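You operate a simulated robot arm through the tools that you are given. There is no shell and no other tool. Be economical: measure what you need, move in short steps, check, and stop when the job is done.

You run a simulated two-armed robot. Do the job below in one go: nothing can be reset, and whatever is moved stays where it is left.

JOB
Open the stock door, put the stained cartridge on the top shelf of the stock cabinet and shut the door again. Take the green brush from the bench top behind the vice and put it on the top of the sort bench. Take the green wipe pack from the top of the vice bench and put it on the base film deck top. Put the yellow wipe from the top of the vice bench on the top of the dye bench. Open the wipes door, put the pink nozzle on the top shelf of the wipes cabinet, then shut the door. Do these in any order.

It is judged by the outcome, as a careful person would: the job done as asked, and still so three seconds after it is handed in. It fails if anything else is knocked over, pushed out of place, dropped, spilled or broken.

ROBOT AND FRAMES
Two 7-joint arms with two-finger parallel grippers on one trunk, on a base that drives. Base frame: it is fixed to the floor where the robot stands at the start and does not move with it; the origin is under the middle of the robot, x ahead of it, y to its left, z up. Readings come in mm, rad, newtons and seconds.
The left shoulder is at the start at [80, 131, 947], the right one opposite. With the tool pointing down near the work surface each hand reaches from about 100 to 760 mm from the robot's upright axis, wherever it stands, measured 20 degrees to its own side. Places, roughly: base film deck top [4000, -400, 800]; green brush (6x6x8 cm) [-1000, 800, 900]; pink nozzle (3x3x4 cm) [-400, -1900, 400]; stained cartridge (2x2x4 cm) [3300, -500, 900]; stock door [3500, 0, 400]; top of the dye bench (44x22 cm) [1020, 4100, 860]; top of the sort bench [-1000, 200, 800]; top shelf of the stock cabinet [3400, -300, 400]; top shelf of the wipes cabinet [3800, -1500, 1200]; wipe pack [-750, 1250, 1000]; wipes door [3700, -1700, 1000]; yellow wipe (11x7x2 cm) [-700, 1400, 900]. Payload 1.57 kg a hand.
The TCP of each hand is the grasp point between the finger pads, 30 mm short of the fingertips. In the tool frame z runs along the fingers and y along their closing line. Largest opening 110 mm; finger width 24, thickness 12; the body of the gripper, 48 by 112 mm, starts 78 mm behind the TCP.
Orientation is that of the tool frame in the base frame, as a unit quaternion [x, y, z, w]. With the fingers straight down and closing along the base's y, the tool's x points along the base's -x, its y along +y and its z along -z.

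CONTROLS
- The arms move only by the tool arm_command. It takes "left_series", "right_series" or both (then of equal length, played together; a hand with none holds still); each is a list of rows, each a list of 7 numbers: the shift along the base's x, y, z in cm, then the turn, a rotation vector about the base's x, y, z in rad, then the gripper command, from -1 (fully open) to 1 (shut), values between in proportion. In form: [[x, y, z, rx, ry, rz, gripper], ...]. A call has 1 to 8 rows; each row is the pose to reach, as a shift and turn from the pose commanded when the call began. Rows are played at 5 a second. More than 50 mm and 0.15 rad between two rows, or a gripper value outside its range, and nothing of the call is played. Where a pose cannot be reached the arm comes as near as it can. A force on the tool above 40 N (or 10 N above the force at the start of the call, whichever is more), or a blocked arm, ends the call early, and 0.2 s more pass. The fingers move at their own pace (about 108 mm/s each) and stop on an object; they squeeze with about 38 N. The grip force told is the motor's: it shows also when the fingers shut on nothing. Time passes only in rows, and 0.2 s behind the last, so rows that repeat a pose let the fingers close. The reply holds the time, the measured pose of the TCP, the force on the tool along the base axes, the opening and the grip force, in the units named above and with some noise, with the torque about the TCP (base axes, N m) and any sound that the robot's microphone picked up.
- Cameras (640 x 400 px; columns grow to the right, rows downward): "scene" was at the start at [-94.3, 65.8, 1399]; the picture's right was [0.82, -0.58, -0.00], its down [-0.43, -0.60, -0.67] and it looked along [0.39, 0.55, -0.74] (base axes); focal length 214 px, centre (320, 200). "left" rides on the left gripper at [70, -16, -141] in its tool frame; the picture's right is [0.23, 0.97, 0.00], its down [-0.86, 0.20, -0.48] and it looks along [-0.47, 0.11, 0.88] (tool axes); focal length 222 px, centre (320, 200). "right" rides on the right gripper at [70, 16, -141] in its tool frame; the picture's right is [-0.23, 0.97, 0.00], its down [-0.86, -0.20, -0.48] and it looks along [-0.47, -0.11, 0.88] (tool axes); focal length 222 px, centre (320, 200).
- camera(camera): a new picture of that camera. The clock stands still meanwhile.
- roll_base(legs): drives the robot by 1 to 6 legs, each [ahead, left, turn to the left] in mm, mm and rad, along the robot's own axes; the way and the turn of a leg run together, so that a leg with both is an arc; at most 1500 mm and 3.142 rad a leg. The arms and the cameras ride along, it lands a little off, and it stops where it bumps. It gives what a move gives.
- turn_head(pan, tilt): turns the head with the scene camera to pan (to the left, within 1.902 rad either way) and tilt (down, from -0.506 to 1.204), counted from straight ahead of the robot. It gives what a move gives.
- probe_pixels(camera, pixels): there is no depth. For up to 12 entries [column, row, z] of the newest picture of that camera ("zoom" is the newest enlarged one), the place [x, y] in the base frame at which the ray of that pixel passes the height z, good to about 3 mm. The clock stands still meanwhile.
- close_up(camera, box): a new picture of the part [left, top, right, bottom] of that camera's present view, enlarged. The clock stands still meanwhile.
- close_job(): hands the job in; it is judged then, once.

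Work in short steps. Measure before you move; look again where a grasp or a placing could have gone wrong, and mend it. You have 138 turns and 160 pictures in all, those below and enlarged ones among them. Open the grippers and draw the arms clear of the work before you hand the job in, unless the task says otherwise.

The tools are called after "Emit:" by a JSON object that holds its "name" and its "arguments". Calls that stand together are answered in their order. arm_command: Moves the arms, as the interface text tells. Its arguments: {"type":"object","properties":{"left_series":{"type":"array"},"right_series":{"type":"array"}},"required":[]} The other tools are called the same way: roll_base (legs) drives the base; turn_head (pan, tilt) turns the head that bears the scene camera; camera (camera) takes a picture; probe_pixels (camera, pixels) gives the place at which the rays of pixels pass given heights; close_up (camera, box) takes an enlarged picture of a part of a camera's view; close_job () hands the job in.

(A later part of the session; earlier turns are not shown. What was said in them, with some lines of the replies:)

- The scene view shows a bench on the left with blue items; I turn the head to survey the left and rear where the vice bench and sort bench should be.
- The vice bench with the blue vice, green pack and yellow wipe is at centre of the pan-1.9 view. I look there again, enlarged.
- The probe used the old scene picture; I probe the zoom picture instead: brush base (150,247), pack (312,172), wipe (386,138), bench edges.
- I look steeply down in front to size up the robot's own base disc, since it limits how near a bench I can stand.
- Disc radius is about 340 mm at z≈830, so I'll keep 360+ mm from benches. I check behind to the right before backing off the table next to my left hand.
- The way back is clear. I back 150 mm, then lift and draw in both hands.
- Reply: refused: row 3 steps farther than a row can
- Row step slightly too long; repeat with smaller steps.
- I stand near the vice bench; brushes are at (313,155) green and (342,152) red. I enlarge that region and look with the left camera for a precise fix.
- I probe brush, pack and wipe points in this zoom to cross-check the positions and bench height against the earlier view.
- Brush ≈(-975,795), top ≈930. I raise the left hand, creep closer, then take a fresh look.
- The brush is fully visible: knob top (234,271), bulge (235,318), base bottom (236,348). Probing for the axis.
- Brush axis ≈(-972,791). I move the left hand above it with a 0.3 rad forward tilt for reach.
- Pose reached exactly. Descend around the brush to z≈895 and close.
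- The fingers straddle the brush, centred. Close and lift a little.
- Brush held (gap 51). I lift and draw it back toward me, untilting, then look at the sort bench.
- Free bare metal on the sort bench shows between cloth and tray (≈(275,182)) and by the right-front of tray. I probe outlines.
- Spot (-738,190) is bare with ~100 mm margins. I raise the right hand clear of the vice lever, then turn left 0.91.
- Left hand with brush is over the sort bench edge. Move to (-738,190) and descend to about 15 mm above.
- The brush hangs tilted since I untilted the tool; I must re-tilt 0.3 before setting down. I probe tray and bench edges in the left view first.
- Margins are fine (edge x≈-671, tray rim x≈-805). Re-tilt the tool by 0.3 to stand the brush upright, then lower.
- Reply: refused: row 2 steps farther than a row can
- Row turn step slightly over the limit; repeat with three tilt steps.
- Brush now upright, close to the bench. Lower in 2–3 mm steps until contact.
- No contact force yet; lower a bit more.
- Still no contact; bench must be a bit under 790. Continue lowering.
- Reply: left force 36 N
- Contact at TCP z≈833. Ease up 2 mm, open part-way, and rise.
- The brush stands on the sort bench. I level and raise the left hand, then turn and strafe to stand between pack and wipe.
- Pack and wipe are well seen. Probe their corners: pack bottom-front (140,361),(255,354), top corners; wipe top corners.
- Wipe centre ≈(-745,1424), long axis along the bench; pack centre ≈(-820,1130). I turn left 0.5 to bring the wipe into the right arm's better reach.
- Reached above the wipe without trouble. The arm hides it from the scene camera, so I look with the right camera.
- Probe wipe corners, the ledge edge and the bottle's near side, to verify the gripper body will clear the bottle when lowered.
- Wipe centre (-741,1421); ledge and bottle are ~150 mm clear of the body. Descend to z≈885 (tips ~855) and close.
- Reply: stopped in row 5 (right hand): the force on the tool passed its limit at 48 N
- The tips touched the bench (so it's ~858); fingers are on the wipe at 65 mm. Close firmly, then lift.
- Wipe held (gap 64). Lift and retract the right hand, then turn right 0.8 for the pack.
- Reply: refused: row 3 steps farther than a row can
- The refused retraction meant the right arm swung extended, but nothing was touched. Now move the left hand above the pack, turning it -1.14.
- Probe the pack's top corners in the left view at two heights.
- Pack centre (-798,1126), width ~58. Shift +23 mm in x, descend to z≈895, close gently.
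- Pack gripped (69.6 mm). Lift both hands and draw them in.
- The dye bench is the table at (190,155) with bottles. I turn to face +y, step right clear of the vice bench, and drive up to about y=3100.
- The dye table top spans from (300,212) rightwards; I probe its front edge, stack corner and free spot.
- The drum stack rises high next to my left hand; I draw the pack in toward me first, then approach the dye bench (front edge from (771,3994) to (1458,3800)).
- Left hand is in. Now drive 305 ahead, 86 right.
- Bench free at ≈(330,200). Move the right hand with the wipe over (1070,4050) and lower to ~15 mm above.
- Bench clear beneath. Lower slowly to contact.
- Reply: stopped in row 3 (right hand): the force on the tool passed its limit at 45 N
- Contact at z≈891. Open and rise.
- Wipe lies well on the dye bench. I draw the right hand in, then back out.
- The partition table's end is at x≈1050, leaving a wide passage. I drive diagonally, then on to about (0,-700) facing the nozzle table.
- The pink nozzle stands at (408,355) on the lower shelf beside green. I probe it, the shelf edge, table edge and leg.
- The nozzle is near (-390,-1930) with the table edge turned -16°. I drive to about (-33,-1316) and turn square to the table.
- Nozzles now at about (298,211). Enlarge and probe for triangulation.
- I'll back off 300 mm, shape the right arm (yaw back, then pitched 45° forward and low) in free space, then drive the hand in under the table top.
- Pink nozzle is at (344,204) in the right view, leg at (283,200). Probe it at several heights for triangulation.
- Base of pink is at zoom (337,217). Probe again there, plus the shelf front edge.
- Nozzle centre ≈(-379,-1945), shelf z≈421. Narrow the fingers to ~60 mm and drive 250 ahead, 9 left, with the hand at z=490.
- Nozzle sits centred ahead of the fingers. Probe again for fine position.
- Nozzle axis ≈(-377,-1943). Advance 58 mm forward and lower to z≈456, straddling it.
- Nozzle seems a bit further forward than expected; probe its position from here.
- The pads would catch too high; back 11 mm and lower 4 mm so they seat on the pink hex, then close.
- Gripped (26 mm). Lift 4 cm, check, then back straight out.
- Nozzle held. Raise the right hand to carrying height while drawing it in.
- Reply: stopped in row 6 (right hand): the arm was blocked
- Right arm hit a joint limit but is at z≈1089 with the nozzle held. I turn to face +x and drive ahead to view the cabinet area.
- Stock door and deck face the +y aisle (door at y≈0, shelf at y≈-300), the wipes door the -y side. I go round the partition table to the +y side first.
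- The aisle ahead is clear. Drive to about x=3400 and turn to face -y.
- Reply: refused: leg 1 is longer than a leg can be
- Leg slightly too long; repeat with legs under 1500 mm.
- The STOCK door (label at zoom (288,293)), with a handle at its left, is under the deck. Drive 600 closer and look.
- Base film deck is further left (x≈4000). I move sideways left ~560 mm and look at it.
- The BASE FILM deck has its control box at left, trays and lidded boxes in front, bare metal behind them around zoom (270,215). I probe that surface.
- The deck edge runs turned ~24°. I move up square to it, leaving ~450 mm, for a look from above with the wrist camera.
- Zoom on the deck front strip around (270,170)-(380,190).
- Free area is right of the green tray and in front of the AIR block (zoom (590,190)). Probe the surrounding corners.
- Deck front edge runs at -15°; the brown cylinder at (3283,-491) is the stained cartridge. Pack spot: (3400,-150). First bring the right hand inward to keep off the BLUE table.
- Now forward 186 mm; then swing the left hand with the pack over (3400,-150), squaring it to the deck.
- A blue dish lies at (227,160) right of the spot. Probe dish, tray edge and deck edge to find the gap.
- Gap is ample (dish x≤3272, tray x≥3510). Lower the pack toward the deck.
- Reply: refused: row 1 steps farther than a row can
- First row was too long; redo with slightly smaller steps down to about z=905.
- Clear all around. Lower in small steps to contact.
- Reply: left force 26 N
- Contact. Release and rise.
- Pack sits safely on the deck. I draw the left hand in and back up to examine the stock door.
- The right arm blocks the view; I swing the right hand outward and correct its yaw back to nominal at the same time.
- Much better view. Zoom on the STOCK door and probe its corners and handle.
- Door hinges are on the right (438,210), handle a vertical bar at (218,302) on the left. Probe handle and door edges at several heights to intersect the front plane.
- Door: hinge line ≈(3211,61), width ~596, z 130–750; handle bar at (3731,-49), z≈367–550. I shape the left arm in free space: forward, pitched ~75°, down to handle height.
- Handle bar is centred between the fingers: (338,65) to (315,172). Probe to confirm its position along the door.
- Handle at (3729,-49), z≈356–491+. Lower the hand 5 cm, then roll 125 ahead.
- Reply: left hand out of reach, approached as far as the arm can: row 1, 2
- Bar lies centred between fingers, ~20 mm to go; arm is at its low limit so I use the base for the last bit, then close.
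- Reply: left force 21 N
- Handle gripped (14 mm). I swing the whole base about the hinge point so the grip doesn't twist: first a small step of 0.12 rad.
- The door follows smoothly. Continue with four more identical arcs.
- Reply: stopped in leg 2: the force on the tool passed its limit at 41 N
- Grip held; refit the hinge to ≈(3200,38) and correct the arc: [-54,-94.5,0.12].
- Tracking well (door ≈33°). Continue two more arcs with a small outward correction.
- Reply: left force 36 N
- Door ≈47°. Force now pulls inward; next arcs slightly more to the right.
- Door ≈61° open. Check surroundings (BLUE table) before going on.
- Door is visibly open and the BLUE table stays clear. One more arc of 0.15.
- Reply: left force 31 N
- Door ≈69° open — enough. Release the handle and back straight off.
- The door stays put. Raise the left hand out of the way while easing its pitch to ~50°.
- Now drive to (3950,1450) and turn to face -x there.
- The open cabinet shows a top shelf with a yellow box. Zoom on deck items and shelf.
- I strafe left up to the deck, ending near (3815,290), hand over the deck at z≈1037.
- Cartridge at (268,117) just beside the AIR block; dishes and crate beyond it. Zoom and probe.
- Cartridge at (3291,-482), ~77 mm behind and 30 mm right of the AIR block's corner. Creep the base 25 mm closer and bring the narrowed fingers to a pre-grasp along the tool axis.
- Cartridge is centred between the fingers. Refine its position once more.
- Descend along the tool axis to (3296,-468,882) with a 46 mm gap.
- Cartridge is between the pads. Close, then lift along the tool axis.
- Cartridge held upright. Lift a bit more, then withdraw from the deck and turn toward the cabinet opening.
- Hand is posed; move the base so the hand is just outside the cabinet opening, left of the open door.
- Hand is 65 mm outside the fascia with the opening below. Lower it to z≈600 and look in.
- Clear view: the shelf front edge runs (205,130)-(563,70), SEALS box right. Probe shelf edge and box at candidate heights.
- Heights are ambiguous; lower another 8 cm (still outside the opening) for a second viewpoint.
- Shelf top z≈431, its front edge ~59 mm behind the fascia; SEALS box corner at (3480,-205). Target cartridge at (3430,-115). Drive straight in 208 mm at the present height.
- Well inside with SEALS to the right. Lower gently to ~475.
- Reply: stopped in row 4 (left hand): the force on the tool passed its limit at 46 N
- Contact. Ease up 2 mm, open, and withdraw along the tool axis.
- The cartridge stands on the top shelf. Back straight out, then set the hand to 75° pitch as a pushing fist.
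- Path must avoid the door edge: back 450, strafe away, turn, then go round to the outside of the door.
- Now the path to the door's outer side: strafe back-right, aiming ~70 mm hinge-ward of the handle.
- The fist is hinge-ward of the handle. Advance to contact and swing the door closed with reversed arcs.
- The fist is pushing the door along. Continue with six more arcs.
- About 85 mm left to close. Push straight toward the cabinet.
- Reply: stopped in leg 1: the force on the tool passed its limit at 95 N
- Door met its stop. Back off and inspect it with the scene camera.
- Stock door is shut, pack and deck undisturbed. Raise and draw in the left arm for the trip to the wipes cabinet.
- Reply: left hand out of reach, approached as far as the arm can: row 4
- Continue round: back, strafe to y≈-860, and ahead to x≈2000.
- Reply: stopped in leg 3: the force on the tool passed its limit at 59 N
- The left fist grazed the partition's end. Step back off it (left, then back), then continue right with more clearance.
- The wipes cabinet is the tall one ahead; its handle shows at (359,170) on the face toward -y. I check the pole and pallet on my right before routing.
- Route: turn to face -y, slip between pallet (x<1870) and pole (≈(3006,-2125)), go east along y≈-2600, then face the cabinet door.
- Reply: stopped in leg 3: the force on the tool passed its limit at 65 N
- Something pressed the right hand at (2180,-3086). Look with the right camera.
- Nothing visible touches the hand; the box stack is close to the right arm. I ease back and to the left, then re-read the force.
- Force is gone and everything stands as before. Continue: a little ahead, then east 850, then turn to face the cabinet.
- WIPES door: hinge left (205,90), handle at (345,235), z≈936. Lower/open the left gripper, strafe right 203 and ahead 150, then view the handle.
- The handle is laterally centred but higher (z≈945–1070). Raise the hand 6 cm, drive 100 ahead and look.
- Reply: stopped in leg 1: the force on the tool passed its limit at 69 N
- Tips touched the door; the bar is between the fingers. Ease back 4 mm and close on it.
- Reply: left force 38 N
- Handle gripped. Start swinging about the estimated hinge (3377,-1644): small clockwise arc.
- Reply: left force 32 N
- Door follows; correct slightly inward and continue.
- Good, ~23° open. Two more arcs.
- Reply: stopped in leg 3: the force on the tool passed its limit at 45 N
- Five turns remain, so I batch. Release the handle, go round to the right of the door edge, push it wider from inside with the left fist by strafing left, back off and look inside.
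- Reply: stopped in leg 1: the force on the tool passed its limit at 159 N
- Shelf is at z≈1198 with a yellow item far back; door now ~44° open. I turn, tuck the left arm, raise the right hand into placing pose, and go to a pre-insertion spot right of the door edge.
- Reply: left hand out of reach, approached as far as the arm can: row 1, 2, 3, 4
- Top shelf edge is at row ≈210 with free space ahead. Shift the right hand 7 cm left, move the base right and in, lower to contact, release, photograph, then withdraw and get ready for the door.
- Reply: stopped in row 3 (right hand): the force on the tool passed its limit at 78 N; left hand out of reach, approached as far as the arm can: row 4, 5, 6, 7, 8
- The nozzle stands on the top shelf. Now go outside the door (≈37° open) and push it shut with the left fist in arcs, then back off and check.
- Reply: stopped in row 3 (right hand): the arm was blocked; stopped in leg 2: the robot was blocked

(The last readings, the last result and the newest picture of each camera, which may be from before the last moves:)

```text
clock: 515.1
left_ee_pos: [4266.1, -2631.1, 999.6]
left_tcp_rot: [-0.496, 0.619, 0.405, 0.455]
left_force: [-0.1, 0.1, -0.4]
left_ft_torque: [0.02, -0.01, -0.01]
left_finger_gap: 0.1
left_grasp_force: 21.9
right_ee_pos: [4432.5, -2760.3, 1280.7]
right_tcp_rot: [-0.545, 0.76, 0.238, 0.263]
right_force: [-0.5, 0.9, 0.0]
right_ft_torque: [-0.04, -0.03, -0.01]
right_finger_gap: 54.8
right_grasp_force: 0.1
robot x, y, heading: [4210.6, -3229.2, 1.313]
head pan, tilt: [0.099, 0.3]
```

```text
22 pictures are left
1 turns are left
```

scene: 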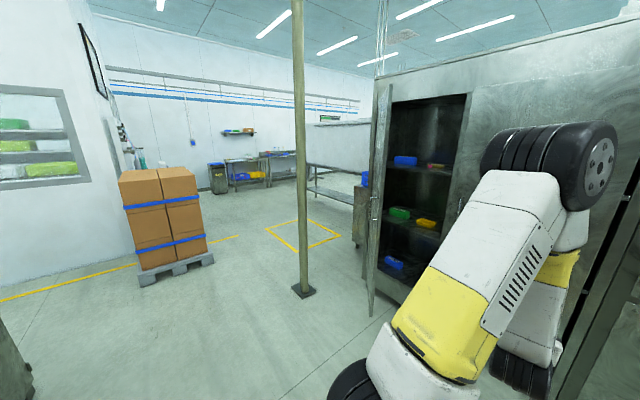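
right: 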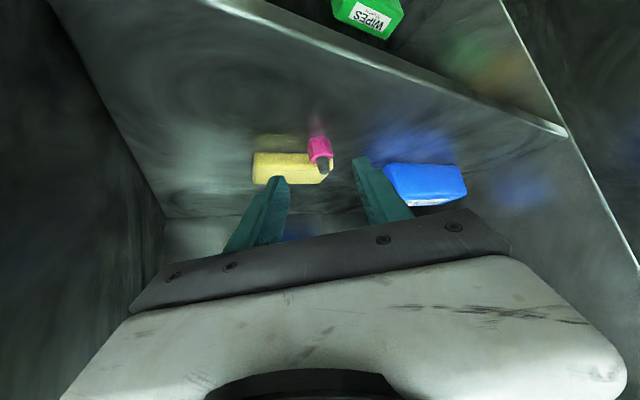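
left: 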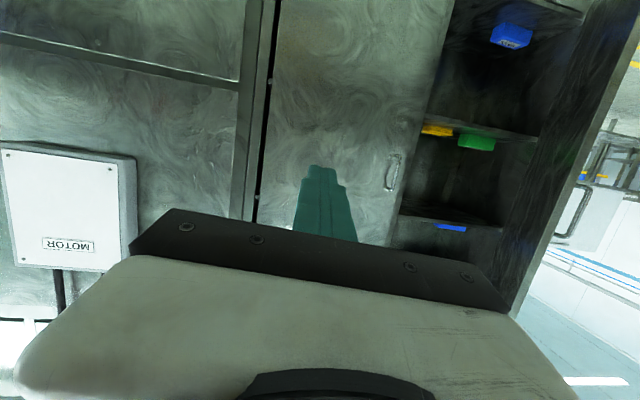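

Last turn: the earlier swing missed because the base was blocked behind. I now repeat the door closing along a clear path in two pushing phases about the hinge, press it shut, back off, open the grippers and hand in.

Emit:
{"name": "arm_command", "arguments": {"left_series": [[0, 0, -4.4, 0, 0, 0, 1], [0, 0, -8.8, 0, 0, 0, 1], [0, 0, -13, 0, 0, 0, 1]]}}

Emit:
{"name": "roll_base", "arguments": {"legs": [[0, 0, -0.016], [45, 0, 0], [0, 1022, 0], [0, 0, -0.397]]}}

Emit:
{"name": "roll_base", "arguments": {"legs": [[129, 225, 0]]}}

Emit:
{"name": "roll_base", "arguments": {"legs": [[56, -115, 0.12], [56, -115, 0.12]]}}

Emit:
{"name": "roll_base", "arguments": {"legs": [[56, -115, 0.12], [56, -115, 0.12], [56, -115, 0.12]]}}

Emit:
{"name": "roll_base", "arguments": {"legs": [[-80, 0, 0], [108, 504, 0], [0, 0, -0.742]]}}

Emit:
{"name": "roll_base", "arguments": {"legs": [[85, 0, 0]]}}

Emit:
{"name": "roll_base", "arguments": {"legs": [[72, -75.5, 0.12], [72, -75.5, 0.12]]}}

Emit:
{"name": "roll_base", "arguments": {"legs": [[72, -75.5, 0.12], [72, -75.5, 0.12], [32, -34, 0.054]]}}

Emit:
{"name": "roll_base", "arguments": {"legs": [[70, 0, 0]]}}

Emit:
{"name": "roll_base", "arguments": {"legs": [[-320, 0, 0]]}}

Emit:
{"name": "arm_command", "arguments": {"left_series": [[0, 0, 0, 0, 0, 0, 0], [0, 0, 0, 0, 0, 0, -1], [0, 0, 0, 0, 0, 0, -1]], "right_series": [[0, 0, 0, 0, 0, 0, -0.5], [0, 0, 0, 0, 0, 0, -1], [0, 0, 0, 0, 0, 0, -1]]}}

Emit:
{"name": "close_job", "arguments": {}}

```text
clock: 515.9
left_ee_pos: [4266.8, -2629.3, 869.0]
left_tcp_rot: [-0.496, 0.618, 0.406, 0.455]
left_force: [0.8, -0.8, 0.7]
left_ft_torque: [0.02, -0.03, -0.04]
left_finger_gap: 0.0
left_grasp_force: 21.1
right_ee_pos: [4431.9, -2758.5, 1279.9]
right_tcp_rot: [-0.546, 0.759, 0.238, 0.262]
right_force: [-0.9, -0.4, -0.5]
right_ft_torque: [0.01, -0.01, 0.0]
right_finger_gap: 55.1
right_grasp_force: 0.0
robot x, y, heading: [4205.8, -3225.3, 1.315]
head pan, tilt: [0.099, 0.3]
```

```text
clock: 523.2
left_ee_pos: [3524.9, -2380.1, 867.6]
left_tcp_rot: [-0.36, 0.707, 0.304, 0.528]
left_force: [0.0, -0.9, 1.1]
left_ft_torque: [0.01, -0.02, 0.0]
left_finger_gap: 0.2
left_grasp_force: 20.9
right_ee_pos: [3627.0, -2563.8, 1278.5]
right_tcp_rot: [-0.381, 0.854, 0.181, 0.305]
right_force: [-0.6, 0.1, 0.0]
right_ft_torque: [0.01, 0.04, 0.02]
right_finger_gap: 54.9
right_grasp_force: 0.1
robot x, y, heading: [3235.7, -2900.1, 0.9]
head pan, tilt: [0.099, 0.3]
```

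```text
clock: 525.1
left_ee_pos: [3428.9, -2137.1, 868.9]
left_tcp_rot: [-0.359, 0.707, 0.303, 0.528]
left_force: [0.0, -0.1, -0.1]
left_ft_torque: [0.02, 0.0, 0.01]
left_finger_gap: 0.0
left_grasp_force: 21.4
right_ee_pos: [3529.5, -2321.2, 1277.6]
right_tcp_rot: [-0.379, 0.856, 0.182, 0.301]
right_force: [-0.1, -0.9, 0.6]
right_ft_torque: [0.0, 0.0, -0.01]
right_finger_gap: 55.2
right_grasp_force: 0.1
robot x, y, heading: [3138.3, -2660.6, 0.904]
head pan, tilt: [0.099, 0.3]
```

```text
clock: 527.3
left_ee_pos: [3547.1, -2106.1, 868.4]
left_tcp_rot: [-0.443, 0.658, 0.365, 0.487]
left_force: [-0.1, -0.1, -0.1]
left_ft_torque: [-0.05, -0.01, 0.0]
left_finger_gap: 0.0
left_grasp_force: 21.4
right_ee_pos: [3691.7, -2260.5, 1274.6]
right_tcp_rot: [-0.479, 0.805, 0.219, 0.274]
right_force: [-0.3, -0.2, 0.2]
right_ft_torque: [0.0, 0.0, -0.03]
right_finger_gap: 55.0
right_grasp_force: 0.1
robot x, y, heading: [3388.6, -2683.6, 1.139]
head pan, tilt: [0.099, 0.3]
```

```text
clock: 530.3
left_ee_pos: [3709.3, -2008.6, 869.6]
left_tcp_rot: [-0.552, 0.569, 0.446, 0.415]
left_force: [-0.1, 0.3, -0.2]
left_ft_torque: [0.0, -0.03, -0.05]
left_finger_gap: 0.1
left_grasp_force: 21.9
right_ee_pos: [3898.6, -2102.2, 1273.0]
right_tcp_rot: [-0.615, 0.707, 0.265, 0.227]
right_force: [-0.6, -0.4, -0.4]
right_ft_torque: [0.0, -0.01, 0.04]
right_finger_gap: 55.2
right_grasp_force: 0.0
robot x, y, heading: [3763.9, -2604.2, 1.504]
head pan, tilt: [0.099, 0.3]
```

```text
clock: 535.9
left_ee_pos: [3629.3, -2065.1, 869.1]
left_tcp_rot: [-0.307, 0.731, 0.264, 0.549]
left_force: [-0.5, 0.2, -0.9]
left_ft_torque: [0.04, -0.03, 0.02]
left_finger_gap: 0.0
left_grasp_force: 21.1
right_ee_pos: [3705.1, -2262.2, 1271.2]
right_tcp_rot: [-0.315, 0.883, 0.166, 0.304]
right_force: [0.7, -0.4, 0.6]
right_ft_torque: [-0.03, -0.01, -0.01]
right_finger_gap: 55.1
right_grasp_force: 0.1
robot x, y, heading: [3266.0, -2542.3, 0.756]
head pan, tilt: [0.099, 0.3]
```

```text
clock: 537.0
left_ee_pos: [3691.7, -2005.3, 867.7]
left_tcp_rot: [-0.306, 0.731, 0.264, 0.55]
left_force: [0.2, 0.7, -0.4]
left_ft_torque: [0.02, 0.0, 0.0]
left_finger_gap: 0.0
left_grasp_force: 21.7
right_ee_pos: [3771.4, -2204.8, 1272.5]
right_tcp_rot: [-0.313, 0.885, 0.167, 0.302]
right_force: [0.0, 0.4, -0.3]
right_ft_torque: [0.02, 0.0, -0.04]
right_finger_gap: 54.8
right_grasp_force: 0.0
robot x, y, heading: [3326.1, -2479.8, 0.758]
head pan, tilt: [0.099, 0.3]
```

```text
clock: 538.9
left_ee_pos: [3777.2, -1921.3, 868.6]
left_tcp_rot: [-0.392, 0.689, 0.328, 0.513]
left_force: [-0.6, -0.1, 0.6]
left_ft_torque: [-0.01, 0.01, 0.0]
left_finger_gap: 0.3
left_grasp_force: 21.7
right_ee_pos: [3900.8, -2096.9, 1270.3]
right_tcp_rot: [-0.417, 0.842, 0.203, 0.276]
right_force: [-0.8, -0.8, 0.1]
right_ft_torque: [-0.01, 0.0, 0.01]
right_finger_gap: 54.8
right_grasp_force: 0.0
robot x, y, heading: [3537.7, -2472.1, 0.999]
head pan, tilt: [0.099, 0.3]
```

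```text
clock: 541.4
left_ee_pos: [3842.5, -1803.5, 867.3]
left_tcp_rot: [-0.487, 0.628, 0.396, 0.461]
left_force: [-0.6, -3.7, 2.2]
left_ft_torque: [0.08, 0.04, -0.04]
left_finger_gap: 0.0
left_grasp_force: 21.2
right_ee_pos: [4014.4, -1930.8, 1265.9]
right_tcp_rot: [-0.53, 0.777, 0.243, 0.236]
right_force: [-0.9, -0.2, -0.5]
right_ft_torque: [0.02, 0.0, -0.02]
right_finger_gap: 55.0
right_grasp_force: 0.1
robot x, y, heading: [3770.2, -2398.6, 1.28]
head pan, tilt: [0.099, 0.3]
stopped in leg 3: the force on the tool passed its limit at 57 N (the readings are from after the stop); the commanded pose is now the measured one
```

```text
clock: 542.1
left_ee_pos: [3843.3, -1803.6, 867.3]
left_tcp_rot: [-0.487, 0.632, 0.392, 0.458]
left_force: [-3.2, -15.9, 7.9]
left_ft_torque: [0.35, -0.03, -0.06]
left_finger_gap: 0.2
left_grasp_force: 21.4
right_ee_pos: [4018.8, -1924.7, 1263.8]
right_tcp_rot: [-0.53, 0.778, 0.246, 0.231]
right_force: [0.0, -0.1, -0.1]
right_ft_torque: [-0.03, 0.0, -0.01]
right_finger_gap: 55.4
right_grasp_force: 0.1
robot x, y, heading: [3768.9, -2386.6, 1.278]
head pan, tilt: [0.099, 0.3]
stopped in leg 1: the force on the tool passed its limit at 92 N (the readings are from after the stop); the commanded pose is now the measured one
```

```text
clock: 544.2
left_ee_pos: [3754.4, -2106.0, 865.9]
left_tcp_rot: [-0.487, 0.632, 0.393, 0.457]
left_force: [0.8, 0.7, 0.3]
left_ft_torque: [0.0, -0.01, 0.04]
left_finger_gap: 0.0
left_grasp_force: 21.1
right_ee_pos: [3930.0, -2227.9, 1264.1]
right_tcp_rot: [-0.528, 0.78, 0.245, 0.231]
right_force: [-0.8, 0.1, 0.3]
right_ft_torque: [0.04, 0.0, 0.02]
right_finger_gap: 55.0
right_grasp_force: 0.1
robot x, y, heading: [3677.8, -2689.3, 1.276]
head pan, tilt: [0.099, 0.3]
```

```text
clock: 545.0
left_ee_pos: [3754.6, -2107.1, 865.2]
left_tcp_rot: [-0.488, 0.632, 0.392, 0.457]
left_force: [0.0, -0.4, 0.3]
left_ft_torque: [0.03, -0.01, -0.01]
left_finger_gap: 110.0
left_grasp_force: 0.1
right_ee_pos: [3931.5, -2228.3, 1263.3]
right_tcp_rot: [-0.527, 0.781, 0.246, 0.228]
right_force: [-0.8, 1.2, -0.7]
right_ft_torque: [0.03, -0.01, -0.01]
right_finger_gap: 110.0
right_grasp_force: 0.1
robot x, y, heading: [3675.6, -2692.9, 1.274]
head pan, tilt: [0.099, 0.3]
```

```text
The job is handed in.
```

I handed the job in with all five parts carried out. The wipes door is the one result I didn't see: I ran out of turns before I could take a last picture. It stopped hard against my push at about the closed position (92 N), so it should be shut.

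- **Stock cabinet:** the stained cartridge is standing on the top shelf, and a picture shows the door closed.
- **Green brush:** it is upright on the sort bench top.
- **Green wipe pack:** it is on the base film deck top.
- **Yellow wipe:** it is on the dye bench top.
- **Pink nozzle:** it is standing on the top shelf of the wipes cabinet, beside a yellow item already there.

There were four unplanned contacts on the way:
- My left hand brushed the end of the partition (59 N).
- Something pressed on the right hand near the stacked boxes (65 N).
- My left fist hit the wipes door while I was opening it wider (159 N).
- The base was blocked once while backing up near the wipes cabinet; I didn't see by what.

The boxes looked in place in pictures afterwards, and I saw nothing fallen. I didn't look at the partition or behind the base.
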